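You operate a simulated robot arm through the tools that you are given. There is no shell and no other tool. Be economical: measure what you need, move in short steps, check, and stop when the job is done.

The job below is to be done with a simulated two-armed robot. You get a single attempt, and the scene is never put back.

TASK
Clear the cracked cube out of the press and load the red-banded one.
Fine: blue valve open before the guard; cracked cube in the orange tray, new cube in the nest, guard shut.

It is judged by the outcome, as a careful person would: the job done as asked, and still so three seconds after it is handed in. It fails if anything else is knocked over, pushed out of place, dropped, spilled or broken.

THE ROBOT
Two 7-joint arms with fingered hands on one trunk, on a base that drives. Base frame: it is fixed to the floor where the robot stands at the start and does not move with it; the origin is under the middle of the robot, x ahead of it, y to its left, z up. Lengths are in m, angles in rad, forces in N, time in s.
The left shoulder is at the start at [0.07, 0.142, 1.164], the right one opposite. With the tool pointing down near the work surface each hand reaches from about 0.42 to 0.8 m from the robot's upright axis, wherever it stands, measured 20 degrees to its own side. Places, roughly: blue release valve [0.5, 0.1, 0.9]; cube with the blue band (5x5x5 cm) [0.3, 0.2, 0.9]; cube with the red band (5x5x5 cm) [0.3, 0.3, 0.9]; inside of the orange batch tray [0.3, 0.7, 0.9]; press guard [0.5, -0.1, 0.9]; press nest [0.5, -0.1, 0.9]; pump lever with the red pad [0.5, 0, 1.2]. Payload 3.6 kg a hand.
Tool frame (each hand has its own): the origin (TCP) lies between the finger pads and is the grasp point; the fingertips stand 0.025 m ahead of it; z points along the fingers, y is the line along which they close. The gripper opens to 0.088 m. The gripper's body begins 0.029 m behind the TCP. The gripper is a hand of 5 fingers: y runs from the thumb to the fingers, the wrist lies at [-0.013, -0.097, -0.162] in the tool frame, and closing takes about 1.5 s.
Orientation is told as [roll, pitch, yaw] about the base's x, y, z axes, in that order, counted from this pose: with the fingers straight down and the wrist toward the robot, the tool's x, y and z point along [0, 1, 0], [1, 0, 0] and [0, 0, -1] of the base frame.

THE INTERFACE
- The arms move only by the tool nudge_tool. It takes "left_plan", "right_plan" or both (then of equal length, played together; a hand with none holds still); each is a list of rows, each a list of 6 numbers: the shift along the tool's x, y, z in units of 400 mm (1.0 is 400 mm), then the turn, a rotation vector about the tool's x, y, z in units of 45 degrees (1.0 is 45 degrees). In form: [[tx, ty, tz, wx, wy, wz], ...]. A call has 1 to 10 rows; each row is the pose to reach, as a shift and turn from the pose commanded when the call began, along the tool's axes at that moment. "left_fingers" and "right_fingers" are, for a hand that has rows, the finger opening in m, from 0 to 0.088, set as the call begins (left out, the last holds). A call with a number of a shift or a turn outside -1 to 1 is refused whole. Each row takes 0.2 s and may step no farther than 0.05 m and 0.15 rad from the row before; otherwise, or with a gripper value out of range, the whole call is refused. A pose out of reach is approached as far as the arm can. The call stops where the force on the tool passes 70 N (or 10 N more than at its start, if that is more) or the arm is blocked; 0.2 s more then pass. The fingers move at their own pace (about 0.072 m/s each) and stop on an object; they squeeze with about 33 N. The grip force told is the motor's: it shows also when the fingers shut on nothing. Time passes only in rows, and 0.2 s behind the last, so rows that repeat a pose let the fingers close. The reply holds the time, the measured pose of the TCP, the force on the tool along the base axes, the opening and the grip force, in the units named above and with some noise, with the torque about the TCP (base axes, N m) and any sound that the robot's microphone picked up, and new pictures: "show" is both (left out), scene, wrist or none (wrist: the cameras of the hands that moved).
- Cameras (640 x 400 px; columns grow to the right, rows downward): "scene" is now at [0.1247, 0.026, 1.3746]; the picture's right is [0.32, -0.95, 0.00], its down [-0.71, -0.24, -0.66] and it looks along [0.62, 0.21, -0.75] (base axes); focal length 214 px, centre (320, 200). "left" rides on the left gripper at [-0.059, -0.079, -0.105] in its tool frame; the picture's right is [-0.73, -0.32, 0.61], its down [0.62, -0.68, 0.38] and it looks along [0.29, 0.66, 0.70] (tool axes); focal length 234 px, centre (320, 200). "right" rides on the right gripper at [0.059, -0.079, -0.105] in its tool frame; the picture's right is [-0.73, 0.32, -0.61], its down [-0.62, -0.68, 0.38] and it looks along [-0.29, 0.66, 0.70] (tool axes); focal length 234 px, centre (320, 200). There is no depth. A picture from a camera that has moved, and an enlarged one, comes with that camera's place and axes in the base frame and with its lens.
- move_column(by): slides the trunk up (or, below 0, down) by that many m; the arms and the scene camera ride with it, the base frame stays. It gives what a move gives, with no picture.
- roll_base(legs): drives the robot by 1 to 6 legs, each [ahead, left, turn to the left] in m, m and rad, along the robot's own axes; the way and the turn of a leg run together, so that a leg with both is an arc; at most 1.5 m and 3.142 rad a leg. The arms and the cameras ride along, it lands a little off, and it stops where it bumps. It gives what a move gives, and a new picture of the scene camera.
- curl_fingers(index, middle, ring, little, thumb_bend, thumb_turn, hand): sets how far each is bent, from 0 (flat) to 1 (curled in); at 0.3 the hand is open as for a grip, at 0.7 the pads meet at the TCP. One left out holds its place. A second passes; each finger stops where it meets its share of the squeeze, and holds until it gets a number again. A gripper value or a shape takes the hand back. It gives what a move gives, with no picture; readings hold the bend of each and the force on index, middle, ring, little, thumb and palm. thumb_turn goes from beside the hand (0) to across from the fingers (1), as for a grip.
- hand_shape(shape, hand): the hand has 5 fingers and takes this shape, open, in about a second: jaw (thumb against the fingers, like two jaws); tri (thumb and two fingers); tip (a fingertip pinch); poke (one finger out to press); point (the index stretched); flat (the hand flat); cup (the hand cupped); fist (a fist). The gripper value then closes the fingers along that shape, each until it touches; the sizes above hold for jaw. It gives what a move gives, with no picture.
- head_to(pan, tilt): turns the head with the scene camera to pan (to the left, within 1.501 rad either way) and tilt (down, from -0.506 to 1.204), counted from straight ahead of the robot. It gives what a move gives, and a new picture of the scene camera.
- enlarge(camera, box): a new picture of the part [left, top, right, bottom] of that camera's present view, enlarged. It takes no simulated time.
- finish_job(): hands the job in; it is judged then, once.

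Go step by step. Nothing tells you exact positions but the pictures and the camera data: compare them with the known pose of the tool, close in by small moves and look again before you grip or let go. The budget is 120 turns and 260 pictures, counting those below and the enlarged ones. Unless the task says otherwise, let go and move clear before handing in, and close with one line.

The tools are called after ">>>" by a JSON object that holds its "op" and its "data". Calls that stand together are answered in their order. nudge_tool: Moves the arms, as the interface text tells. Its arguments: {"type":"object","properties":{"left_plan":{"type":"array"},"left_fingers":{"type":"number"},"right_plan":{"type":"array"},"right_fingers":{"type":"number"},"show":{"type":"string","enum":["both","scene","wrist","none"]}},"required":[]} The other tools are called the same way: move_column (by) slides the trunk up or down; hand_shape (shape, hand) gives the hand a shape; curl_fingers (index, middle, ring, little, thumb_bend, thumb_turn, hand) moves the fingers one by one; roll_base (legs) drives the base; head_to (pan, tilt) turns the head that bears the scene camera; enlarge (camera, box) takes an enlarged picture of a part of a camera's view; finish_job () hands the job in.

At the start:

```text
time: 0.0
left_eef_pos: [0.4118, 0.389, 1.2977]
left_tcp_rot: [0.0, 0.001, -0.001]
left_ft_force: [-0.7, 0.1, 0.5]
left_ft_torque: [0.01, 0.02, 0.01]
left_grip_width: 0.0877
left_gripper_force: 0.0
left_shape: jaw
left_bend: [0.3, 0.3, 0.3, 0.3, 0.3, 0.98]
left_finger forces: [0.0, 0.1, 0.1, 0.1, 0.1, 0.0]
right_eef_pos: [0.5852, 0.0014, 1.2388]
right_tcp_rot: [-0.001, 0.0, 0.0]
right_ft_force: [0.3, 0.1, 0.6]
right_ft_torque: [-0.01, 0.01, 0.01]
right_grip_width: 0.0877
right_gripper_force: 0.1
right_shape: jaw
right_bend: [0.3, 0.3, 0.3, 0.3, 0.3, 0.98]
right_finger forces: [0.0, 0.0, 0.1, 0.0, 0.0, 0.1]
trunk travel left (down, up): [-0.7, 0.24]
robot x, y, heading: [0.0013, -0.0027, -0.0]
head pan, tilt: [0.328, 0.85]
```

scene: 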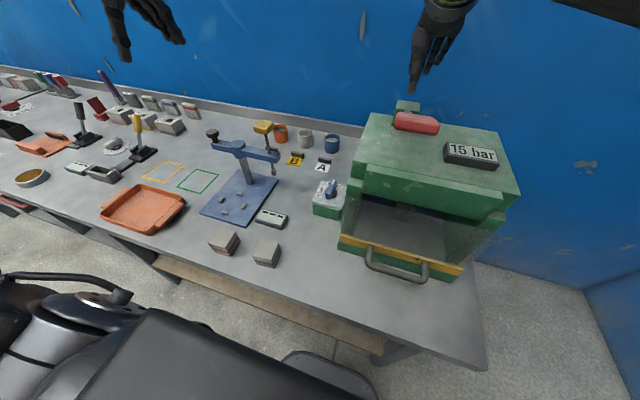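
right: 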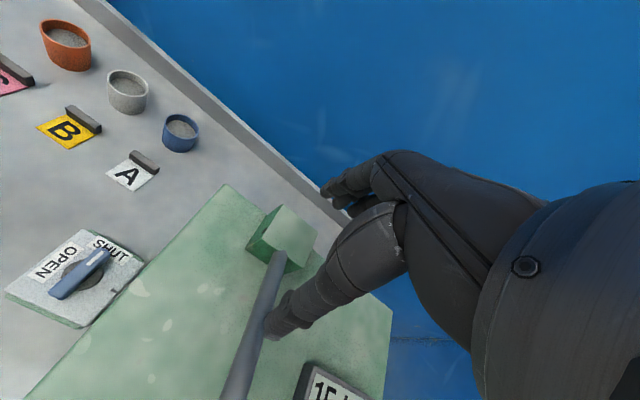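
left: 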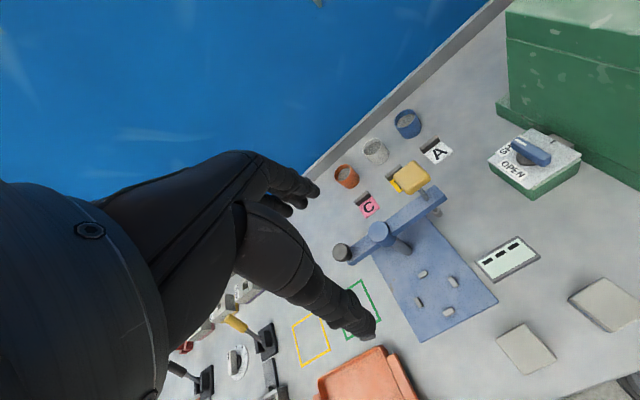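

I see the press (green, right) with its guard handle, the blue valve between SHUT and OPEN, two cubes and the orange tray. I look closer first.

>>> {"op": "enlarge", "data": {"camera": "scene", "box": [300, 90, 540, 290]}}

>>> {"op": "enlarge", "data": {"camera": "scene", "box": [80, 120, 360, 290]}}

>>> {"op": "enlarge", "data": {"camera": "right", "box": [0, 180, 200, 340]}}

```text
2.00 times, centred on (420, 190) of scene
camera zoom: at [0.1247, 0.026, 1.3746], right [0.32, -0.95, 0.0], down [-0.71, -0.24, -0.66], along [0.62, 0.21, -0.75], focal length 429 px, centre (120, 220)
```

zoom: 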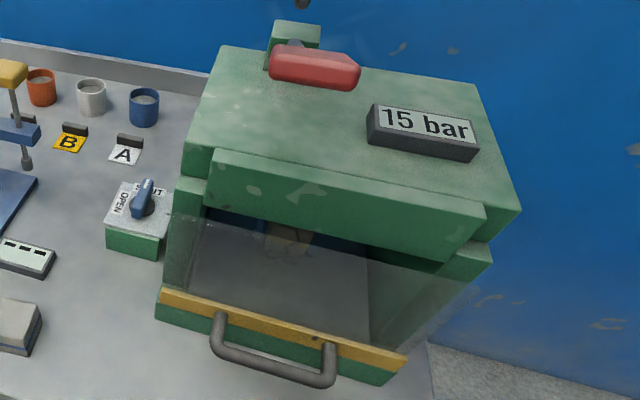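

```text
2.29 times, centred on (220, 205) of scene
camera zoom: at [0.1247, 0.026, 1.3746], right [0.32, -0.95, 0.0], down [-0.71, -0.24, -0.66], along [0.62, 0.21, -0.75], focal length 490 px, centre (549, 189)
```

zoom: 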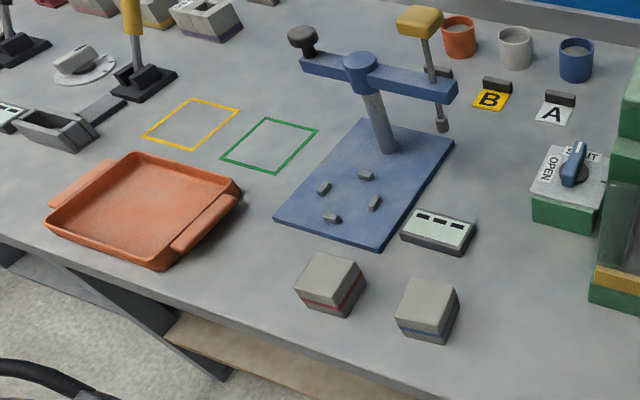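

```text
2.50 times, centred on (100, 260) of right
camera zoom: at [0.5044, 0.0604, 1.3441], right [0.32, -0.73, 0.61], down [-0.68, -0.62, -0.38], along [0.66, -0.29, -0.7], focal length 585 px, centre (870, 50)
```

zoom: 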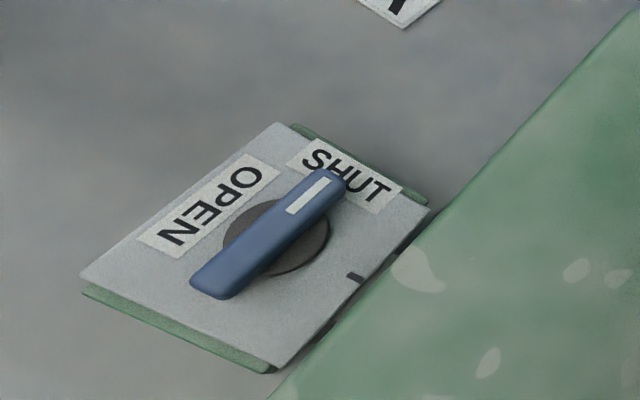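

The knob's centre works out at about (0.537, 0.134, 0.94), its stripe toward SHUT; OPEN is a quarter turn counter-clockwise. The table is at z≈0.863. I move the right hand up and clear of the press, and shape the left hand to poke.

>>> {"op": "nudge_tool", "data": {"right_plan": [[0, 0, -0.12, 0, 0, 0], [-0.12, 0, -0.15, 0, 0, 0], [-0.24, 0, -0.15, 0, 0, 0], [-0.36, 0, -0.15, 0, 0, 0], [-0.48, -0.03, -0.15, 0, 0, 0], [-0.6, -0.1, -0.15, 0, 0, 0], [-0.7, -0.17, -0.15, 0, 0, 0], [-0.8, -0.24, -0.15, 0, 0, 0], [-0.85, -0.34, -0.15, 0, 0, 0]], "show": "scene"}}

>>> {"op": "hand_shape", "data": {"hand": "left", "shape": "poke"}}

>>> {"op": "head_to", "data": {"pan": -0.1, "tilt": 0.75}}

```text
refused: row 6 steps farther than a row can; nothing moved
```

```text
time: 0.9
left_eef_pos: [0.4127, 0.3908, 1.2976]
left_tcp_rot: [0.0, 0.0, 0.002]
left_ft_force: [0.4, 0.2, 0.2]
left_ft_torque: [0.04, 0.01, 0.0]
left_grip_width: 0.0
left_gripper_force: 0.1
left_shape: poke
left_bend: [0.7, 0.7, 0.99, 0.99, 1.0, 1.0]
left_finger forces: [0.0, 0.0, 0.1, 0.0, 0.0, 0.1]
right_eef_pos: [0.5828, 0.0027, 1.2395]
right_tcp_rot: [-0.001, -0.001, 0.0]
right_ft_force: [-0.1, 0.0, -0.3]
right_ft_torque: [0.03, 0.06, 0.01]
right_grip_width: 0.0877
right_gripper_force: 0.1
right_shape: jaw
right_bend: [0.3, 0.3, 0.3, 0.3, 0.3, 0.98]
right_finger forces: [0.0, 0.1, 0.1, 0.0, 0.0, 0.0]
trunk travel left (down, up): [-0.7, 0.24]
robot x, y, heading: [0.0022, 0.0002, -0.002]
head pan, tilt: [0.328, 0.85]
```

```text
time: 1.8
left_eef_pos: [0.4122, 0.3899, 1.298]
left_tcp_rot: [0.0, 0.0, -0.001]
left_ft_force: [0.3, -0.1, 0.2]
left_ft_torque: [-0.01, -0.01, 0.01]
left_grip_width: 0.0001
left_gripper_force: 0.1
left_shape: poke
left_bend: [0.7, 0.7, 0.99, 0.99, 1.0, 1.0]
left_finger forces: [0.0, 0.1, 0.1, 0.0, 0.0, 0.1]
right_eef_pos: [0.5844, 0.0016, 1.239]
right_tcp_rot: [0.001, 0.001, -0.001]
right_ft_force: [0.2, 0.5, -0.7]
right_ft_torque: [0.0, 0.0, 0.01]
right_grip_width: 0.0878
right_gripper_force: 0.0
right_shape: jaw
right_bend: [0.3, 0.3, 0.3, 0.3, 0.3, 0.98]
right_finger forces: [0.0, 0.0, 0.0, 0.0, 0.0, 0.0]
trunk travel left (down, up): [-0.7, 0.24]
robot x, y, heading: [-0.0005, -0.0028, 0.003]
head pan, tilt: [-0.099, 0.75]
camera scene: at [0.1331, -0.0074, 1.3825], right [-0.1, -1.0, 0.0], down [-0.68, 0.07, -0.73], along [0.73, -0.07, -0.68], focal length 214 px, centre (320, 200)
```

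scene: 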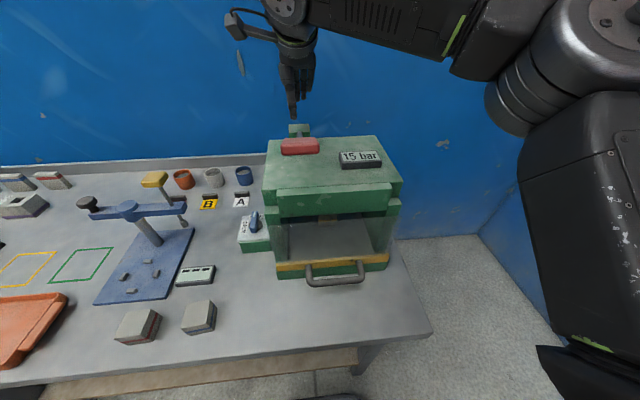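

The press front looks like a sash pane with a handle at the bottom. I move the right hand clear with shorter steps.

>>> {"op": "nudge_tool", "data": {"right_plan": [[0, 0, -0.12, 0, 0, 0], [-0.1, 0, -0.15, 0, 0, 0], [-0.2, 0, -0.15, 0, 0, 0], [-0.3, 0, -0.15, 0, 0, 0], [-0.4, -0.03, -0.15, 0, 0, 0], [-0.5, -0.08, -0.15, 0, 0, 0], [-0.6, -0.13, -0.15, 0, 0, 0], [-0.7, -0.18, -0.15, 0, 0, 0], [-0.79, -0.24, -0.15, 0, 0, 0], [-0.85, -0.32, -0.15, 0, 0, 0]], "left_plan": [[0, 0, 0, 0, 0, 0], [0, 0, 0, 0, 0, 0], [0, 0, 0, 0, 0, 0], [0, 0, 0, 0, 0, 0], [0, 0, 0, 0, 0, 0], [0, 0, 0, 0, 0, 0], [0, 0, 0, 0, 0, 0], [0, 0, 0, 0, 0, 0], [0, 0, 0, 0, 0, 0], [0, 0, 0, 0, 0, 0]], "show": "both"}}

```text
time: 4.0
left_eef_pos: [0.4101, 0.3888, 1.2994]
left_tcp_rot: [0.001, 0.0, -0.001]
left_ft_force: [0.1, -0.6, -0.6]
left_ft_torque: [0.01, -0.01, 0.05]
left_grip_width: 0.0001
left_gripper_force: 0.0
left_shape: poke
left_bend: [0.7, 0.7, 0.99, 0.99, 1.0, 1.0]
left_finger forces: [0.0, 0.0, 0.0, 0.0, 0.1, 0.0]
right_eef_pos: [0.4529, -0.3417, 1.2998]
right_tcp_rot: [0.002, -0.002, 0.0]
right_ft_force: [0.2, 0.4, -0.9]
right_ft_torque: [0.02, 0.0, 0.02]
right_grip_width: 0.0876
right_gripper_force: 0.0
right_shape: jaw
right_bend: [0.3, 0.3, 0.3, 0.3, 0.3, 0.98]
right_finger forces: [0.1, 0.0, 0.0, 0.1, 0.0, 0.1]
trunk travel left (down, up): [-0.7, 0.24]
robot x, y, heading: [0.0006, -0.0001, 0.004]
head pan, tilt: [-0.099, 0.75]
camera scene: at [0.1308, -0.0082, 1.3828], right [-0.1, -1.0, 0.0], down [-0.68, 0.07, -0.73], along [0.73, -0.07, -0.68], focal length 214 px, centre (320, 200)
camera right: at [0.3731, -0.2823, 1.4055], right [0.32, -0.73, 0.61], down [-0.68, -0.62, -0.39], along [0.66, -0.29, -0.69], focal length 234 px, centre (320, 200)
camera left: at [0.3307, 0.3285, 1.4035], right [-0.32, -0.73, -0.61], down [-0.68, 0.62, -0.38], along [0.66, 0.29, -0.69], focal length 234 px, centre (320, 200)
```

scene: 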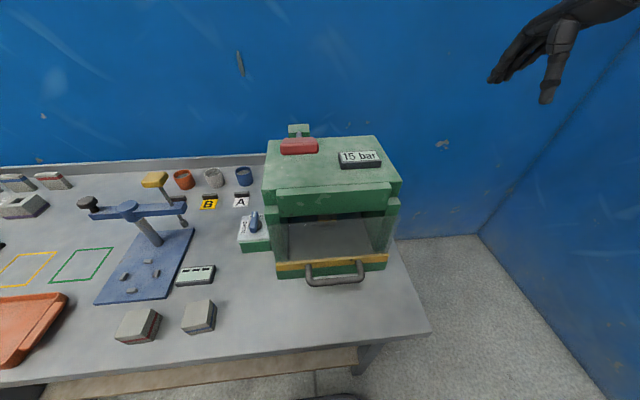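
right: 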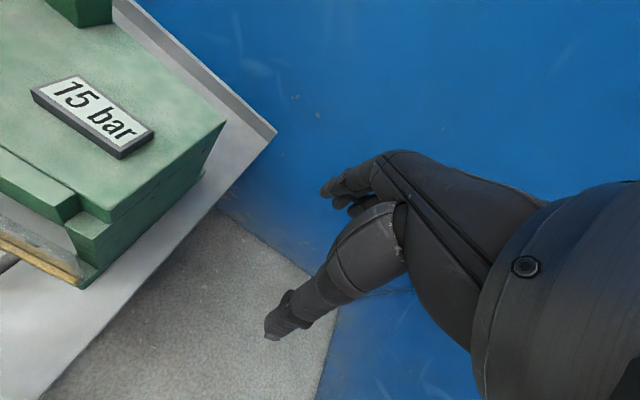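
left: 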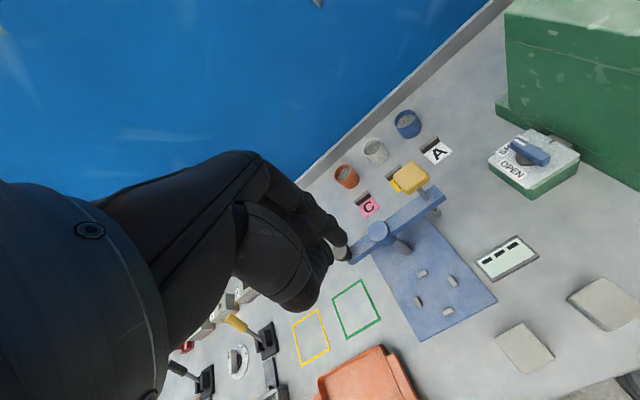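

>>> {"op": "enlarge", "data": {"camera": "scene", "box": [230, 120, 420, 300]}}

>>> {"op": "enlarge", "data": {"camera": "left", "box": [480, 110, 640, 220]}}

```text
2.22 times, centred on (325, 210) of scene
camera zoom: at [0.1308, -0.0082, 1.3828], right [-0.1, -1.0, 0.0], down [-0.68, 0.07, -0.73], along [0.73, -0.07, -0.68], focal length 477 px, centre (309, 178)
```

zoom: 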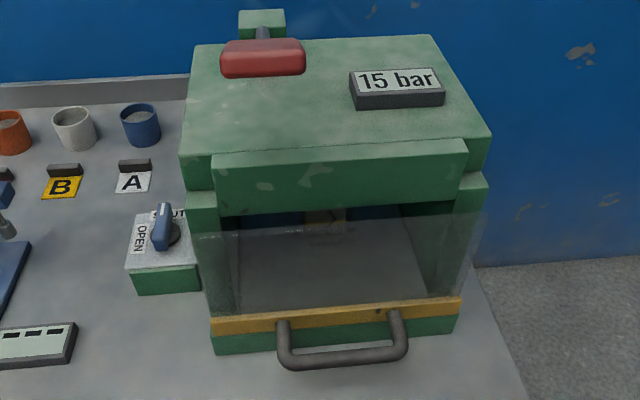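

```text
3.64 times, centred on (560, 165) of left
camera zoom: at [0.3307, 0.3285, 1.4035], right [-0.32, -0.73, -0.61], down [-0.68, 0.62, -0.38], along [0.66, 0.29, -0.69], focal length 852 px, centre (-553, 327)
```

zoom: 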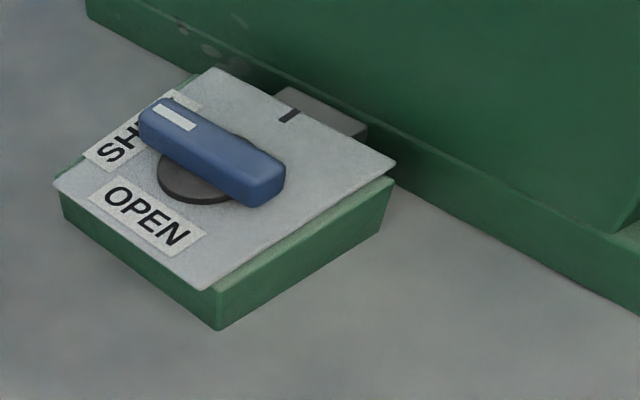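

The valve box stands just left of the press wall (y≈0.076). I bring the poking finger above the open side of the knob, left of its near end.

>>> {"op": "nudge_tool", "data": {"left_plan": [[-0.1, 0.05, 0, 0, 0, 0], [-0.2, 0.1, 0, 0, 0, 0], [-0.3, 0.16, 0, 0, 0, 0], [-0.4, 0.22, 0, 0, 0, 0], [-0.49, 0.25, 0.05, 0, 0, 0], [-0.49, 0.25, 0.17, 0, 0, 0], [-0.49, 0.25, 0.29, 0, 0, 0], [-0.49, 0.25, 0.41, 0, 0, 0], [-0.49, 0.25, 0.53, 0, 0, 0], [-0.49, 0.25, 0.65, 0, 0, 0]]}}

```text
time: 6.2
left_eef_pos: [0.5156, 0.1932, 1.0389]
left_tcp_rot: [0.001, 0.003, 0.001]
left_ft_force: [-0.3, 0.4, -0.8]
left_ft_torque: [0.0, -0.02, 0.0]
left_grip_width: 0.0
left_gripper_force: 0.0
left_shape: poke
left_bend: [0.7, 0.7, 0.99, 0.99, 1.0, 1.0]
left_finger forces: [0.0, 0.0, 0.0, 0.0, 0.0, 0.1]
right_eef_pos: [0.4583, -0.3408, 1.2998]
right_tcp_rot: [0.002, 0.002, 0.0]
right_ft_force: [0.1, 0.6, 0.1]
right_ft_torque: [-0.02, 0.02, -0.01]
right_grip_width: 0.0881
right_gripper_force: 0.0
right_shape: jaw
right_bend: [0.3, 0.3, 0.3, 0.3, 0.3, 0.98]
right_finger forces: [0.0, 0.0, 0.1, 0.0, 0.0, 0.1]
trunk travel left (down, up): [-0.7, 0.24]
robot x, y, heading: [-0.0006, 0.0001, 0.001]
head pan, tilt: [-0.099, 0.75]
camera scene: at [0.1348, -0.0073, 1.3824], right [-0.1, -1.0, 0.0], down [-0.68, 0.07, -0.73], along [0.73, -0.07, -0.68], focal length 214 px, centre (320, 200)
camera left: at [0.4359, 0.133, 1.1432], right [-0.32, -0.73, -0.61], down [-0.68, 0.62, -0.38], along [0.66, 0.29, -0.7], focal length 234 px, centre (320, 200)
```

scene: 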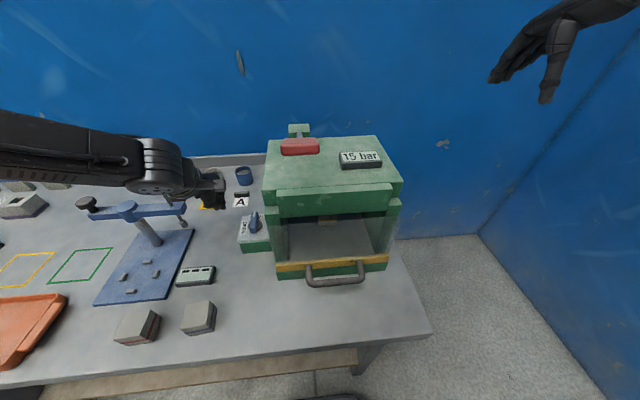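
left: 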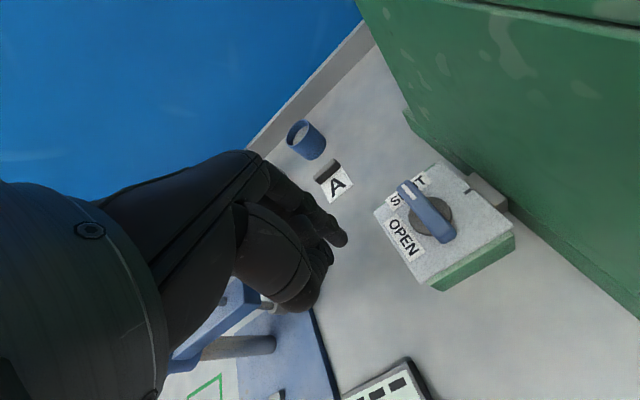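

>>> {"op": "nudge_tool", "data": {"left_plan": [[-0.03, 0, 0.08, 0, 0, 0], [-0.058, 0, 0.14, 0, 0, 0], [-0.058, 0, 0.19, 0, 0, 0]]}}

>>> {"op": "enlarge", "data": {"camera": "scene", "box": [180, 150, 300, 270]}}

```text
time: 7.0
left_eef_pos: [0.5116, 0.1725, 0.9608]
left_tcp_rot: [0.0, 0.001, 0.0]
left_ft_force: [-0.3, 0.5, -0.2]
left_ft_torque: [0.02, 0.04, -0.02]
left_grip_width: 0.0
left_gripper_force: 0.0
left_shape: poke
left_bend: [0.7, 0.7, 0.99, 0.99, 1.0, 1.0]
left_finger forces: [0.0, 0.0, 0.0, 0.1, 0.0, 0.0]
right_eef_pos: [0.4555, -0.34, 1.3015]
right_tcp_rot: [-0.002, 0.001, -0.001]
right_ft_force: [0.5, 0.6, -0.1]
right_ft_torque: [0.01, -0.01, 0.01]
right_grip_width: 0.0878
right_gripper_force: 0.0
right_shape: jaw
right_bend: [0.3, 0.3, 0.3, 0.3, 0.3, 0.98]
right_finger forces: [0.1, 0.0, 0.1, 0.0, 0.0, 0.0]
trunk travel left (down, up): [-0.7, 0.24]
robot x, y, heading: [0.0012, -0.0031, 0.001]
head pan, tilt: [-0.099, 0.75]
camera scene: at [0.133, -0.0072, 1.3826], right [-0.1, -1.0, 0.0], down [-0.68, 0.07, -0.73], along [0.73, -0.07, -0.68], focal length 214 px, centre (320, 200)
camera left: at [0.433, 0.1114, 1.066], right [-0.32, -0.73, -0.61], down [-0.68, 0.62, -0.38], along [0.66, 0.29, -0.7], focal length 234 px, centre (320, 200)
```

scene: 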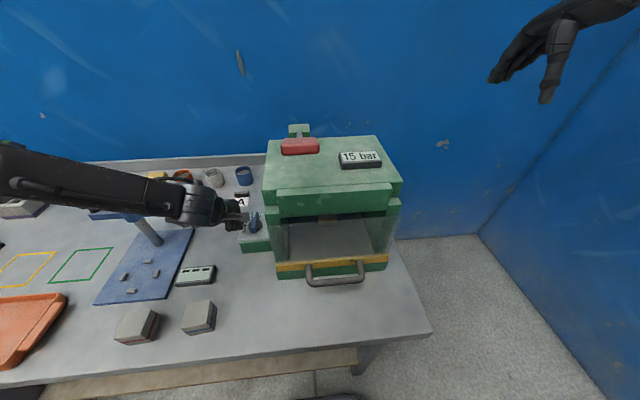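
left: 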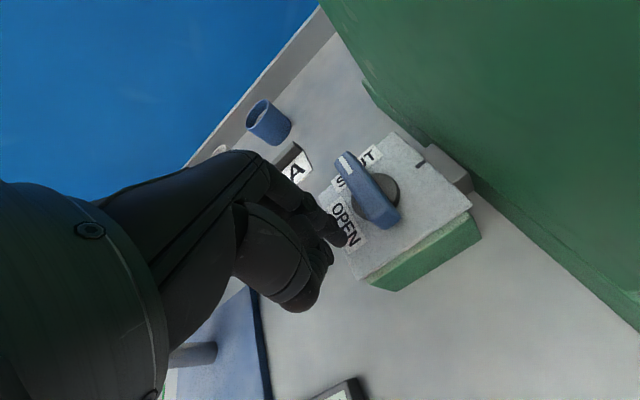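

```text
3.33 times, centred on (240, 210) of scene
camera zoom: at [0.133, -0.0072, 1.3826], right [-0.1, -1.0, 0.0], down [-0.68, 0.07, -0.73], along [0.73, -0.07, -0.68], focal length 715 px, centre (587, 167)
```

zoom: 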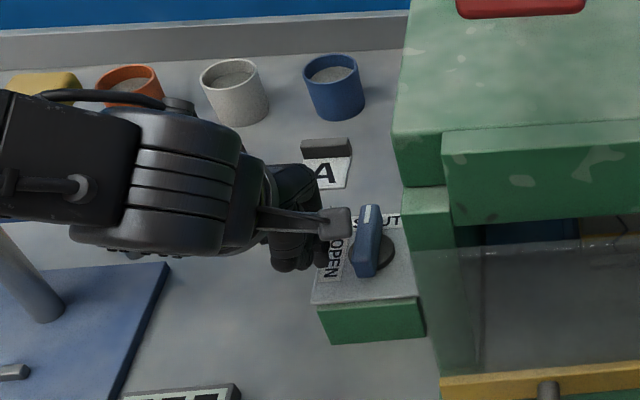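

The finger tip stands about 3 cm left of the bar's near end. The camera bracket would come close to the press wall, so I lift a little and yaw the hand 45° clockwise to swing it away.

>>> {"op": "nudge_tool", "data": {"left_plan": [[0, 0, -0.05, 0, 0, 0], [0, 0, -0.1, 0, 0, 0.17], [0, 0, -0.1, 0, 0, 0.34], [0, 0, -0.1, 0, 0, 0.51], [0, 0, -0.1, 0, 0, 0.68], [0, 0, -0.1, 0, 0, 0.85], [0, 0, -0.1, 0, 0, 1.0], [0, 0, -0.05, 0, 0, 1.0]]}}

>>> {"op": "enlarge", "data": {"camera": "scene", "box": [200, 170, 300, 260]}}

```text
time: 8.8
left_eef_pos: [0.5125, 0.1708, 0.9816]
left_tcp_rot: [0.0, -0.001, -0.786]
left_ft_force: [0.1, -0.1, -0.8]
left_ft_torque: [0.0, 0.02, 0.07]
left_grip_width: 0.0
left_gripper_force: 0.0
left_shape: poke
left_bend: [0.7, 0.7, 0.99, 0.99, 1.0, 1.0]
left_finger forces: [0.0, 0.0, 0.0, 0.0, 0.0, 0.0]
right_eef_pos: [0.4565, -0.3413, 1.299]
right_tcp_rot: [-0.001, 0.001, 0.0]
right_ft_force: [-0.5, 0.2, -0.8]
right_ft_torque: [0.0, -0.02, 0.01]
right_grip_width: 0.0878
right_gripper_force: 0.0
right_shape: jaw
right_bend: [0.3, 0.3, 0.3, 0.3, 0.3, 0.98]
right_finger forces: [0.1, 0.0, 0.0, 0.0, 0.0, 0.1]
trunk travel left (down, up): [-0.7, 0.24]
robot x, y, heading: [0.0013, -0.0021, -0.002]
head pan, tilt: [-0.099, 0.75]
camera scene: at [0.1337, -0.0085, 1.3825], right [-0.1, -1.0, 0.0], down [-0.68, 0.07, -0.73], along [0.73, -0.07, -0.68], focal length 214 px, centre (320, 200)
camera left: at [0.4155, 0.1825, 1.0868], right [-0.74, -0.28, -0.61], down [-0.04, 0.92, -0.38], along [0.67, -0.26, -0.7], focal length 234 px, centre (320, 200)
```

scene: 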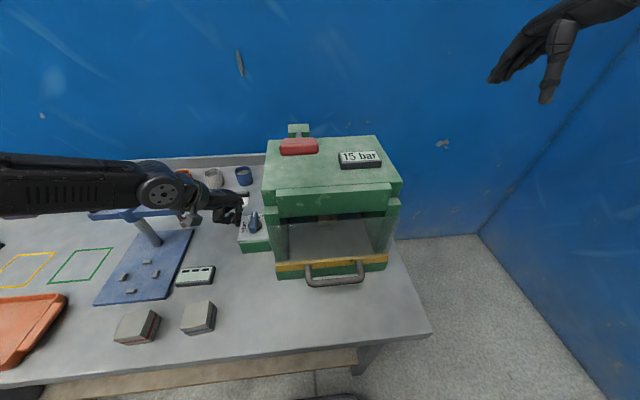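
left: 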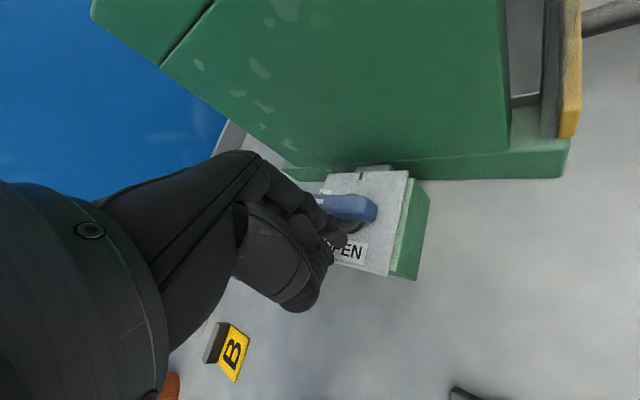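

```text
4.44 times, centred on (250, 215) of scene
camera zoom: at [0.1337, -0.0085, 1.3825], right [-0.1, -1.0, 0.0], down [-0.68, 0.07, -0.73], along [0.73, -0.07, -0.68], focal length 953 px, centre (631, 133)
```

zoom: 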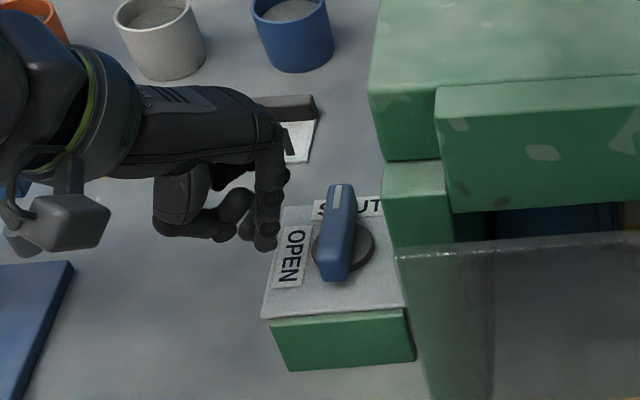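

The finger hooks down cleanly beside the bar. I lower it and push the near end around its arc toward the press, so the stripe swings to OPEN.

>>> {"op": "nudge_tool", "data": {"left_plan": [[0, 0, 0.03, 0, 0, 0], [0, 0, 0.055, 0, 0, 0], [-0.039, 0.032, 0.055, 0, 0, 0], [-0.055, 0.043, 0.055, 0, 0, 0], [-0.072, 0.053, 0.055, 0, 0, 0], [-0.084, 0.066, 0.055, 0, 0, 0], [-0.095, 0.08, 0.055, 0, 0, 0]]}}

>>> {"op": "enlarge", "data": {"camera": "scene", "box": [200, 150, 380, 260]}}

```text
time: 10.4
left_eef_pos: [0.5033, 0.1229, 0.9622]
left_tcp_rot: [-0.004, -0.008, -0.788]
left_ft_force: [-16.8, 7.8, 12.4]
left_ft_torque: [0.28, 0.27, 0.26]
left_grip_width: 0.0
left_gripper_force: 0.0
left_shape: poke
left_bend: [0.7, 0.7, 0.99, 0.99, 1.0, 1.0]
left_finger forces: [0.1, 24.2, 0.0, 0.0, 0.0, 0.1]
right_eef_pos: [0.4504, -0.3354, 1.3032]
right_tcp_rot: [-0.002, -0.004, 0.0]
right_ft_force: [0.1, 0.6, 0.6]
right_ft_torque: [-0.05, 0.04, 0.02]
right_grip_width: 0.0875
right_gripper_force: 0.1
right_shape: jaw
right_bend: [0.3, 0.3, 0.3, 0.3, 0.3, 0.98]
right_finger forces: [0.0, 0.0, 0.0, 0.0, 0.1, 0.0]
trunk travel left (down, up): [-0.7, 0.24]
robot x, y, heading: [0.0005, 0.003, -0.002]
head pan, tilt: [-0.099, 0.75]
camera scene: at [0.1279, -0.0027, 1.3832], right [-0.1, -1.0, 0.0], down [-0.68, 0.06, -0.73], along [0.73, -0.07, -0.68], focal length 214 px, centre (320, 200)
camera left: at [0.4052, 0.1362, 1.0667], right [-0.74, -0.29, -0.61], down [-0.04, 0.92, -0.39], along [0.67, -0.27, -0.69], focal length 234 px, centre (320, 200)
```

scene: 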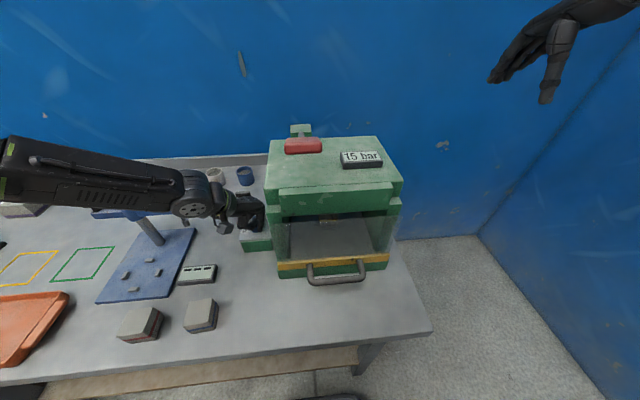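
left: 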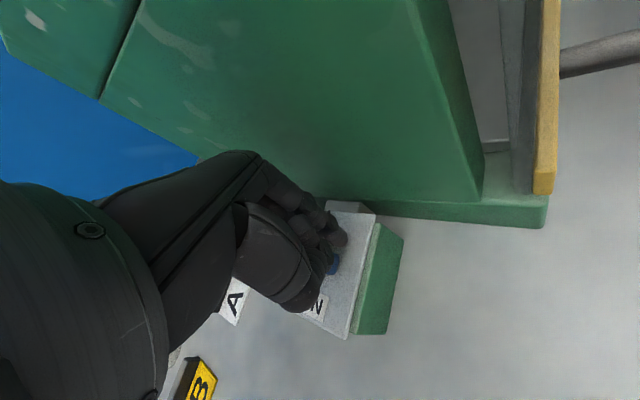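

```text
3.56 times, centred on (290, 205) of scene
camera zoom: at [0.1279, -0.0027, 1.3832], right [-0.1, -1.0, 0.0], down [-0.68, 0.06, -0.73], along [0.73, -0.07, -0.68], focal length 763 px, centre (427, 182)
```

zoom: 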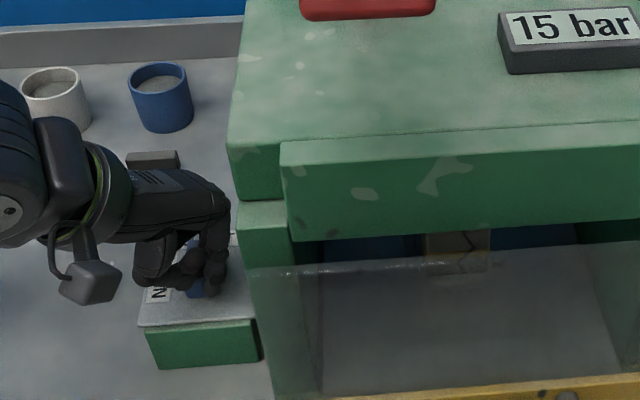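

The bar pushes back on the middle finger and I can't see whether it turned; I back off and look.

>>> {"op": "nudge_tool", "data": {"left_plan": [[-0.095, 0.08, -0.03, 0, 0, 0], [0, 0, -0.1, 0, 0, 0], [0.1, -0.1, -0.1, 0, 0, 0]]}}

>>> {"op": "enlarge", "data": {"camera": "scene", "box": [200, 170, 300, 260]}}

```text
refused: row 1 steps farther than a row can; nothing moved
```

```text
4.44 times, centred on (250, 215) of scene
camera zoom: at [0.1279, -0.0027, 1.3832], right [-0.1, -1.0, 0.0], down [-0.68, 0.06, -0.73], along [0.73, -0.07, -0.68], focal length 953 px, centre (631, 133)
```

zoom: 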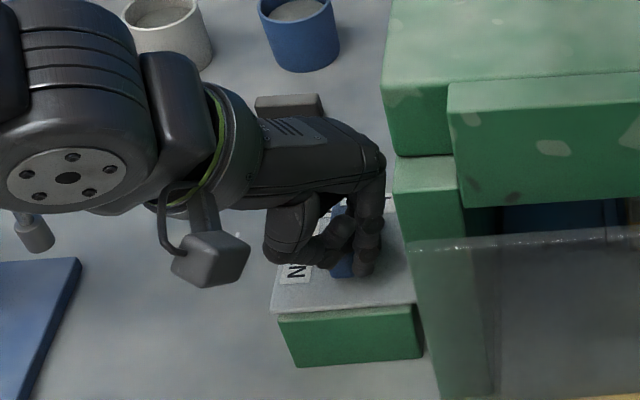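

The bar hasn't moved: the soft poking fingers rode over it. I lift off, go back to the left and try a stiffer pinched tri shape, lower down.

>>> {"op": "nudge_tool", "data": {"left_plan": [[0, 0, -0.08, 0, 0, 0], [0, 0, -0.16, 0, 0, 0], [0.06, -0.06, -0.16, 0, 0, 0], [0.12, -0.12, -0.16, 0, 0, 0]], "show": "none"}}

>>> {"op": "hand_shape", "data": {"hand": "left", "shape": "tri"}}

>>> {"op": "nudge_tool", "data": {"left_plan": [[0, 0, 0, 0, 0, 0], [0, 0, 0, 0, 0, 0], [0, 0, 0, 0, 0, 0], [0, 0, 0, 0, 0, 0], [0, 0, 0, 0, 0, 0], [0, 0, 0, 0, 0, 0]], "left_fingers": 0}}

>>> {"op": "enlarge", "data": {"camera": "scene", "box": [200, 150, 380, 260]}}

```text
time: 11.4
left_eef_pos: [0.5078, 0.1896, 1.0221]
left_tcp_rot: [-0.002, -0.001, -0.785]
left_ft_force: [0.3, 0.1, 0.3]
left_ft_torque: [-0.03, -0.01, 0.0]
left_grip_width: 0.0
left_gripper_force: 0.1
left_shape: poke
left_bend: [0.7, 0.7, 0.99, 0.99, 1.0, 1.0]
left_finger forces: [0.1, 0.1, 0.1, 0.0, 0.0, 0.0]
right_eef_pos: [0.4551, -0.3376, 1.3003]
right_tcp_rot: [-0.002, 0.0, 0.001]
right_ft_force: [0.1, -0.4, 0.0]
right_ft_torque: [0.0, 0.01, 0.0]
right_grip_width: 0.0879
right_gripper_force: 0.1
right_shape: jaw
right_bend: [0.3, 0.3, 0.3, 0.3, 0.3, 0.98]
right_finger forces: [0.0, 0.0, 0.0, 0.0, 0.1, 0.0]
trunk travel left (down, up): [-0.7, 0.24]
robot x, y, heading: [0.0018, 0.0001, 0.002]
head pan, tilt: [-0.099, 0.75]
```

```text
time: 12.3
left_eef_pos: [0.5082, 0.1879, 1.0234]
left_tcp_rot: [0.0, -0.001, -0.785]
left_ft_force: [0.4, 0.6, 0.0]
left_ft_torque: [-0.01, 0.01, -0.02]
left_grip_width: 0.0878
left_gripper_force: 0.0
left_shape: tri
left_bend: [0.3, 0.3, 0.99, 0.99, 0.3, 0.98]
left_finger forces: [0.0, 0.0, 0.1, 0.0, 0.0, 0.1]
right_eef_pos: [0.4553, -0.3411, 1.3016]
right_tcp_rot: [0.001, 0.0, 0.0]
right_ft_force: [0.8, 0.2, -0.2]
right_ft_torque: [-0.01, -0.01, -0.02]
right_grip_width: 0.0877
right_gripper_force: 0.0
right_shape: jaw
right_bend: [0.3, 0.3, 0.3, 0.3, 0.3, 0.98]
right_finger forces: [0.0, 0.1, 0.1, 0.0, 0.1, 0.1]
trunk travel left (down, up): [-0.7, 0.24]
robot x, y, heading: [0.0029, 0.0045, -0.0]
head pan, tilt: [-0.099, 0.75]
```

```text
time: 13.7
left_eef_pos: [0.5078, 0.1888, 1.0245]
left_tcp_rot: [0.001, 0.0, -0.785]
left_ft_force: [0.9, -0.5, -0.1]
left_ft_torque: [0.02, 0.02, -0.02]
left_grip_width: 0.0
left_gripper_force: 32.7
left_shape: tri
left_bend: [0.7, 0.7, 1.0, 1.0, 0.36, 1.0]
left_finger forces: [0.1, 0.0, 0.0, 0.0, 0.0, 0.0]
right_eef_pos: [0.4552, -0.3396, 1.2994]
right_tcp_rot: [0.0, -0.001, 0.0]
right_ft_force: [0.5, 0.0, 0.5]
right_ft_torque: [0.03, -0.02, 0.02]
right_grip_width: 0.0877
right_gripper_force: 0.0
right_shape: jaw
right_bend: [0.3, 0.3, 0.3, 0.3, 0.3, 0.98]
right_finger forces: [0.1, 0.0, 0.0, 0.0, 0.1, 0.0]
trunk travel left (down, up): [-0.7, 0.24]
robot x, y, heading: [0.0015, 0.0018, -0.0]
head pan, tilt: [-0.099, 0.75]
camera scene: at [0.1332, -0.0076, 1.3825], right [-0.1, -1.0, 0.0], down [-0.68, 0.07, -0.73], along [0.73, -0.07, -0.68], focal length 214 px, centre (320, 200)
camera left: at [0.4105, 0.201, 1.1281], right [-0.74, -0.28, -0.61], down [-0.04, 0.92, -0.38], along [0.67, -0.26, -0.7], focal length 234 px, centre (320, 200)
```

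scene: 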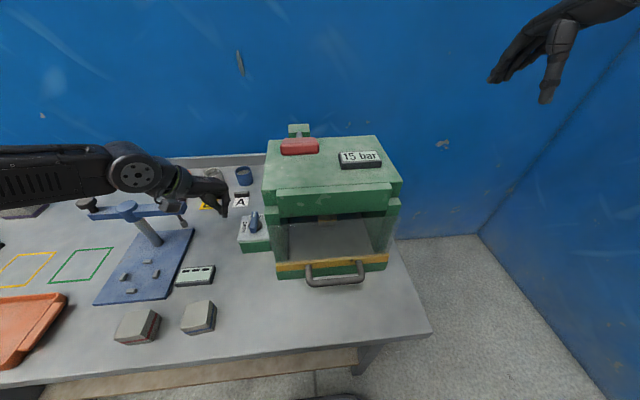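
left: 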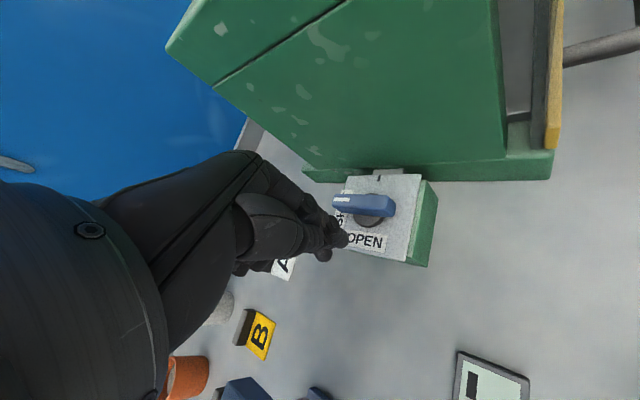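

```text
3.56 times, centred on (290, 205) of scene
camera zoom: at [0.1332, -0.0076, 1.3825], right [-0.1, -1.0, 0.0], down [-0.68, 0.07, -0.73], along [0.73, -0.07, -0.68], focal length 763 px, centre (427, 182)
```

zoom: 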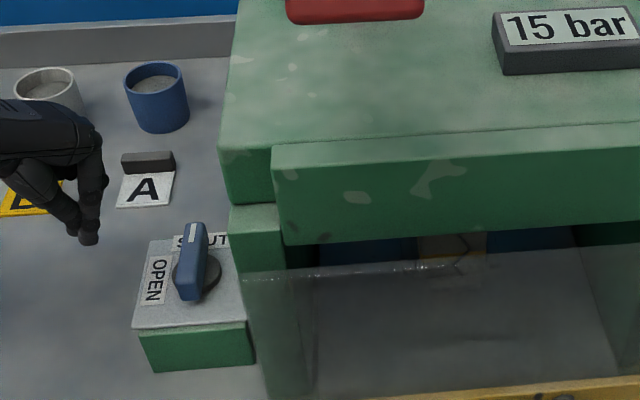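

The bar is unchanged. The pinched tip now goes lower (tip about z 0.926) and pushes the near end again.

>>> {"op": "nudge_tool", "data": {"left_plan": [[-0.02, 0.02, 0.1, 0, 0, 0], [-0.038, 0.045, 0.18, 0, 0, 0], [-0.0645, 0.0716, 0.182, 0, 0, 0], [-0.08, 0.082, 0.182, 0, 0, 0], [-0.098, 0.0925, 0.182, 0, 0, 0], [-0.11, 0.105, 0.182, 0, 0, 0]]}}

>>> {"op": "enlarge", "data": {"camera": "scene", "box": [200, 150, 380, 260]}}

```text
time: 15.0
left_eef_pos: [0.5103, 0.1491, 0.9499]
left_tcp_rot: [0.013, 0.005, -0.763]
left_ft_force: [1.9, 39.5, 7.5]
left_ft_torque: [0.16, 0.02, -0.07]
left_grip_width: 0.0
left_gripper_force: 32.7
left_shape: tri
left_bend: [0.7, 0.7, 1.0, 1.0, 0.75, 1.0]
left_finger forces: [0.1, 0.0, 0.0, 0.0, 0.1, 0.0]
right_eef_pos: [0.4579, -0.3316, 1.301]
right_tcp_rot: [-0.001, 0.0, 0.006]
right_ft_force: [-0.2, -0.1, 0.7]
right_ft_torque: [0.02, 0.0, 0.03]
right_grip_width: 0.0876
right_gripper_force: 0.1
right_shape: jaw
right_bend: [0.3, 0.3, 0.3, 0.3, 0.3, 0.98]
right_finger forces: [0.1, 0.0, 0.0, 0.1, 0.0, 0.0]
trunk travel left (down, up): [-0.7, 0.24]
robot x, y, heading: [0.0035, 0.0019, 0.005]
head pan, tilt: [-0.099, 0.75]
stopped in row 6 (left hand): the force on the tool passed its limit at 76 N (the readings are from after the stop); the commanded pose is now the measured one
camera scene: at [0.1332, -0.0014, 1.3824], right [-0.09, -1.0, 0.0], down [-0.68, 0.06, -0.73], along [0.73, -0.07, -0.68], focal length 214 px, centre (320, 200)
camera left: at [0.4118, 0.158, 1.0548], right [-0.73, -0.29, -0.61], down [-0.06, 0.93, -0.37], along [0.68, -0.24, -0.7], focal length 234 px, centre (320, 200)
```

scene: 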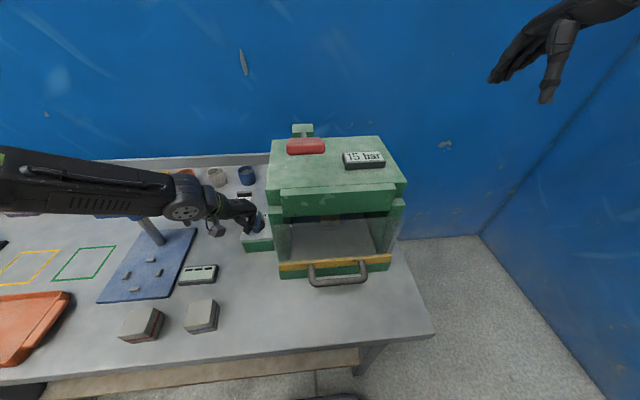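
left: 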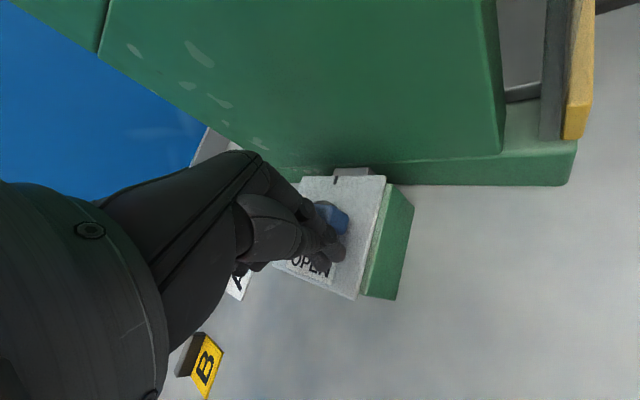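

```text
3.56 times, centred on (290, 205) of scene
camera zoom: at [0.1332, -0.0014, 1.3824], right [-0.09, -1.0, 0.0], down [-0.68, 0.06, -0.73], along [0.73, -0.07, -0.68], focal length 763 px, centre (427, 182)
```

zoom: 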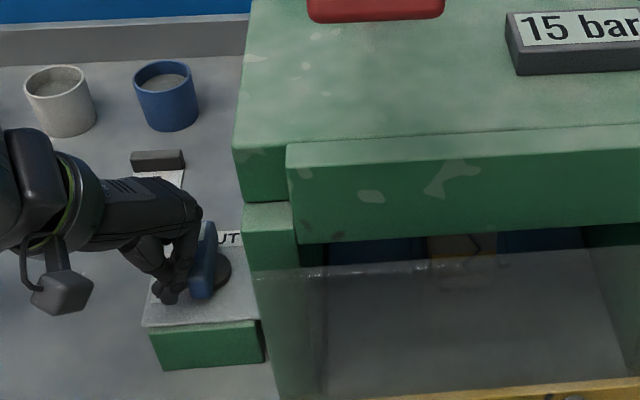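

The bar resisted and the hand twisted, so contact was probably too near the pivot. I back off a little and turn the hand so a single finger leads at the very end of the bar.

>>> {"op": "nudge_tool", "data": {"left_plan": [[0.036, -0.035, 0, 0, 0, 0], [0.036, -0.035, 0, 0, 0, -0.17], [0.034, -0.038, 0, 0, 0, -0.34], [0.034, -0.038, 0, 0, 0, -0.51], [0.034, -0.038, 0, 0, 0, -0.51]]}}

>>> {"op": "enlarge", "data": {"camera": "scene", "box": [220, 190, 300, 250]}}

>>> {"op": "enlarge", "data": {"camera": "left", "box": [240, 150, 480, 310]}}

```text
time: 16.2
left_eef_pos: [0.5094, 0.1609, 0.9507]
left_tcp_rot: [0.009, -0.002, -0.369]
left_ft_force: [0.5, 0.5, -0.7]
left_ft_torque: [-0.01, -0.01, 0.03]
left_grip_width: 0.0001
left_gripper_force: 33.0
left_shape: tri
left_bend: [0.7, 0.7, 1.0, 1.0, 0.77, 1.0]
left_finger forces: [0.0, 0.0, 0.1, 0.0, 0.0, 0.0]
right_eef_pos: [0.4562, -0.3382, 1.3001]
right_tcp_rot: [-0.001, 0.0, 0.001]
right_ft_force: [0.0, 1.0, 0.0]
right_ft_torque: [-0.01, 0.02, -0.03]
right_grip_width: 0.0878
right_gripper_force: 0.1
right_shape: jaw
right_bend: [0.3, 0.3, 0.3, 0.3, 0.3, 0.98]
right_finger forces: [0.0, 0.0, 0.0, 0.0, 0.0, 0.0]
trunk travel left (down, up): [-0.7, 0.24]
robot x, y, heading: [0.0018, -0.0009, 0.0]
head pan, tilt: [-0.099, 0.75]
camera scene: at [0.1335, -0.0061, 1.3825], right [-0.1, -1.0, 0.0], down [-0.68, 0.06, -0.73], along [0.73, -0.07, -0.68], focal length 214 px, centre (320, 200)
camera left: at [0.4128, 0.1327, 1.0559], right [-0.56, -0.55, -0.61], down [-0.41, 0.83, -0.38], along [0.72, 0.04, -0.69], focal length 234 px, centre (320, 200)
```

scene: 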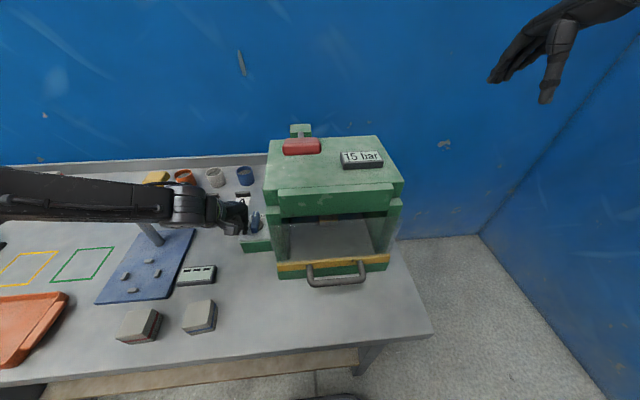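
left: 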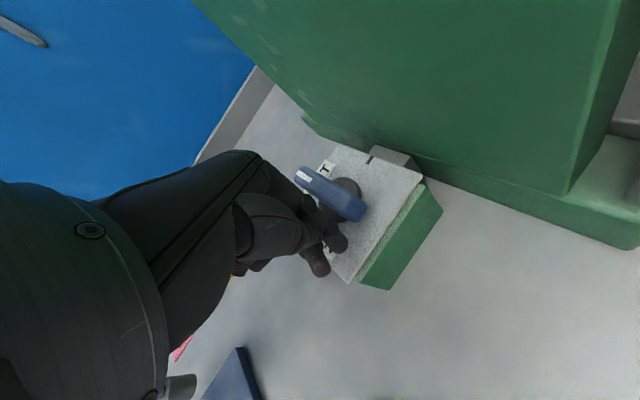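

```text
6.67 times, centred on (260, 220) of scene
camera zoom: at [0.1335, -0.0061, 1.3825], right [-0.1, -1.0, 0.0], down [-0.68, 0.06, -0.73], along [0.73, -0.07, -0.68], focal length 1430 px, centre (720, 67)
```

zoom: 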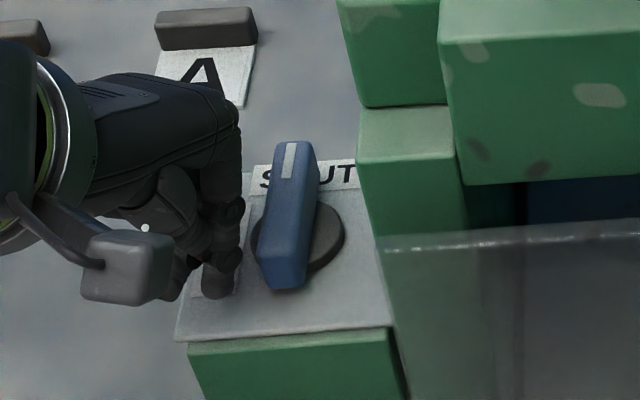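

```text
2.50 times, centred on (360, 230) of left
camera zoom: at [0.4128, 0.1327, 1.0559], right [-0.56, -0.55, -0.61], down [-0.41, 0.83, -0.38], along [0.72, 0.04, -0.69], focal length 585 px, centre (220, 125)
```

zoom: 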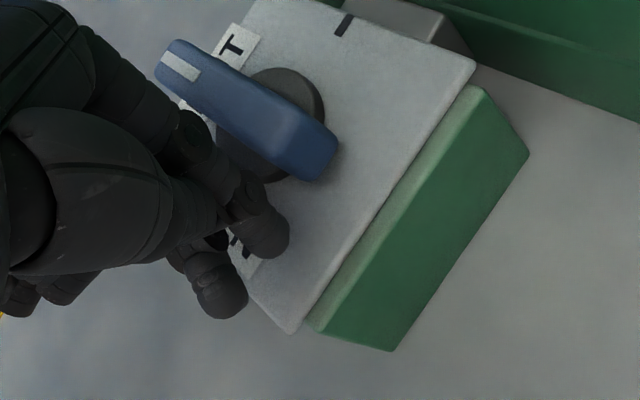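

The finger slopes forward above its tip, so it touched near the pivot. I shift the finger about 1 cm toward the robot so that it meets the very end of the bar, then push.

>>> {"op": "nudge_tool", "data": {"left_plan": [[-0.024, -0.02, 0, 0, 0, 0], [-0.04, -0.015, 0, 0, 0, 0], [-0.061, -0.011, 0, 0, 0, 0], [-0.078, -0.004, 0, 0, 0, 0], [-0.096, 0.002, 0, 0, 0, 0], [-0.115, 0.02, 0, 0, 0, 0]]}}

>>> {"op": "enlarge", "data": {"camera": "scene", "box": [220, 190, 300, 250]}}

>>> {"op": "enlarge", "data": {"camera": "left", "box": [240, 150, 480, 310]}}

```text
time: 17.5
left_eef_pos: [0.4967, 0.1425, 0.95]
left_tcp_rot: [0.025, -0.004, -0.344]
left_ft_force: [0.8, 54.6, 7.2]
left_ft_torque: [0.65, -0.07, 0.6]
left_grip_width: 0.0
left_gripper_force: 33.0
left_shape: tri
left_bend: [0.7, 0.7, 1.0, 1.0, 0.41, 1.0]
left_finger forces: [0.0, 0.1, 0.1, 0.0, 0.1, 0.0]
right_eef_pos: [0.4582, -0.3249, 1.3027]
right_tcp_rot: [-0.005, -0.002, 0.013]
right_ft_force: [-0.1, -1.2, -0.4]
right_ft_torque: [0.02, -0.01, -0.02]
right_grip_width: 0.0876
right_gripper_force: 0.0
right_shape: jaw
right_bend: [0.3, 0.3, 0.3, 0.3, 0.3, 0.98]
right_finger forces: [0.0, 0.1, 0.0, 0.1, 0.0, 0.1]
trunk travel left (down, up): [-0.7, 0.24]
robot x, y, heading: [0.0029, 0.0016, 0.013]
head pan, tilt: [-0.099, 0.75]
stopped in row 6 (left hand): the force on the tool passed its limit at 74 N (the readings are from after the stop); the commanded pose is now the measured one
camera scene: at [0.1314, 0.004, 1.3827], right [-0.09, -1.0, 0.01], down [-0.68, 0.06, -0.73], along [0.73, -0.07, -0.68], focal length 214 px, centre (320, 200)
camera left: at [0.4014, 0.1092, 1.0537], right [-0.54, -0.56, -0.63], down [-0.43, 0.82, -0.37], along [0.72, 0.07, -0.69], focal length 234 px, centre (320, 200)
```

scene: 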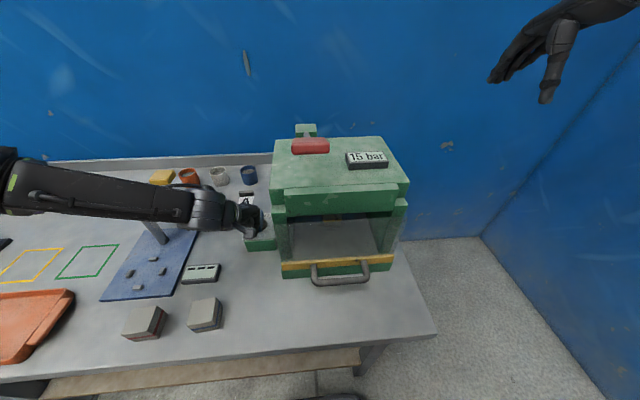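
left: 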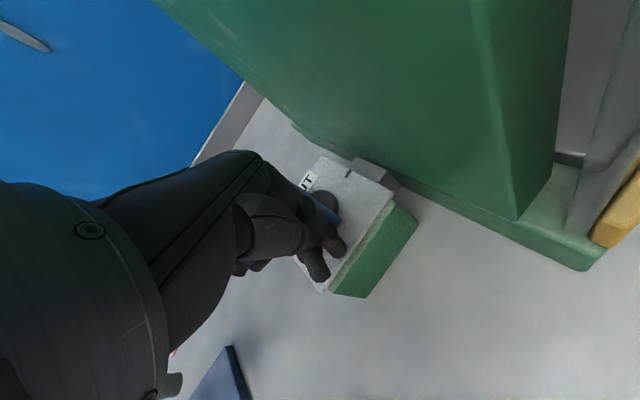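

```text
6.67 times, centred on (260, 220) of scene
camera zoom: at [0.1314, 0.004, 1.3827], right [-0.09, -1.0, 0.01], down [-0.68, 0.06, -0.73], along [0.73, -0.07, -0.68], focal length 1430 px, centre (720, 67)
```

zoom: 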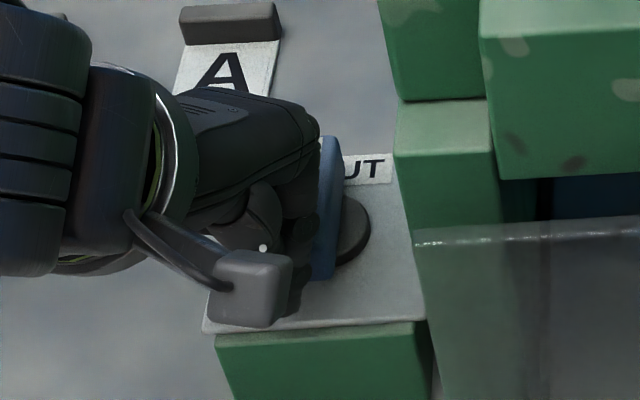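

```text
2.50 times, centred on (360, 230) of left
camera zoom: at [0.4014, 0.1092, 1.0537], right [-0.54, -0.56, -0.63], down [-0.43, 0.82, -0.37], along [0.72, 0.07, -0.69], focal length 585 px, centre (220, 125)
```

zoom: 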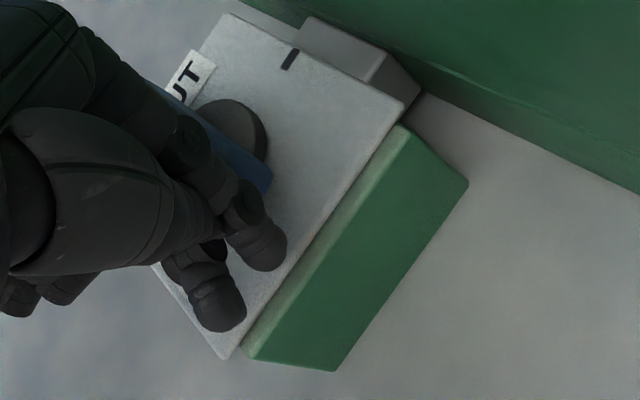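

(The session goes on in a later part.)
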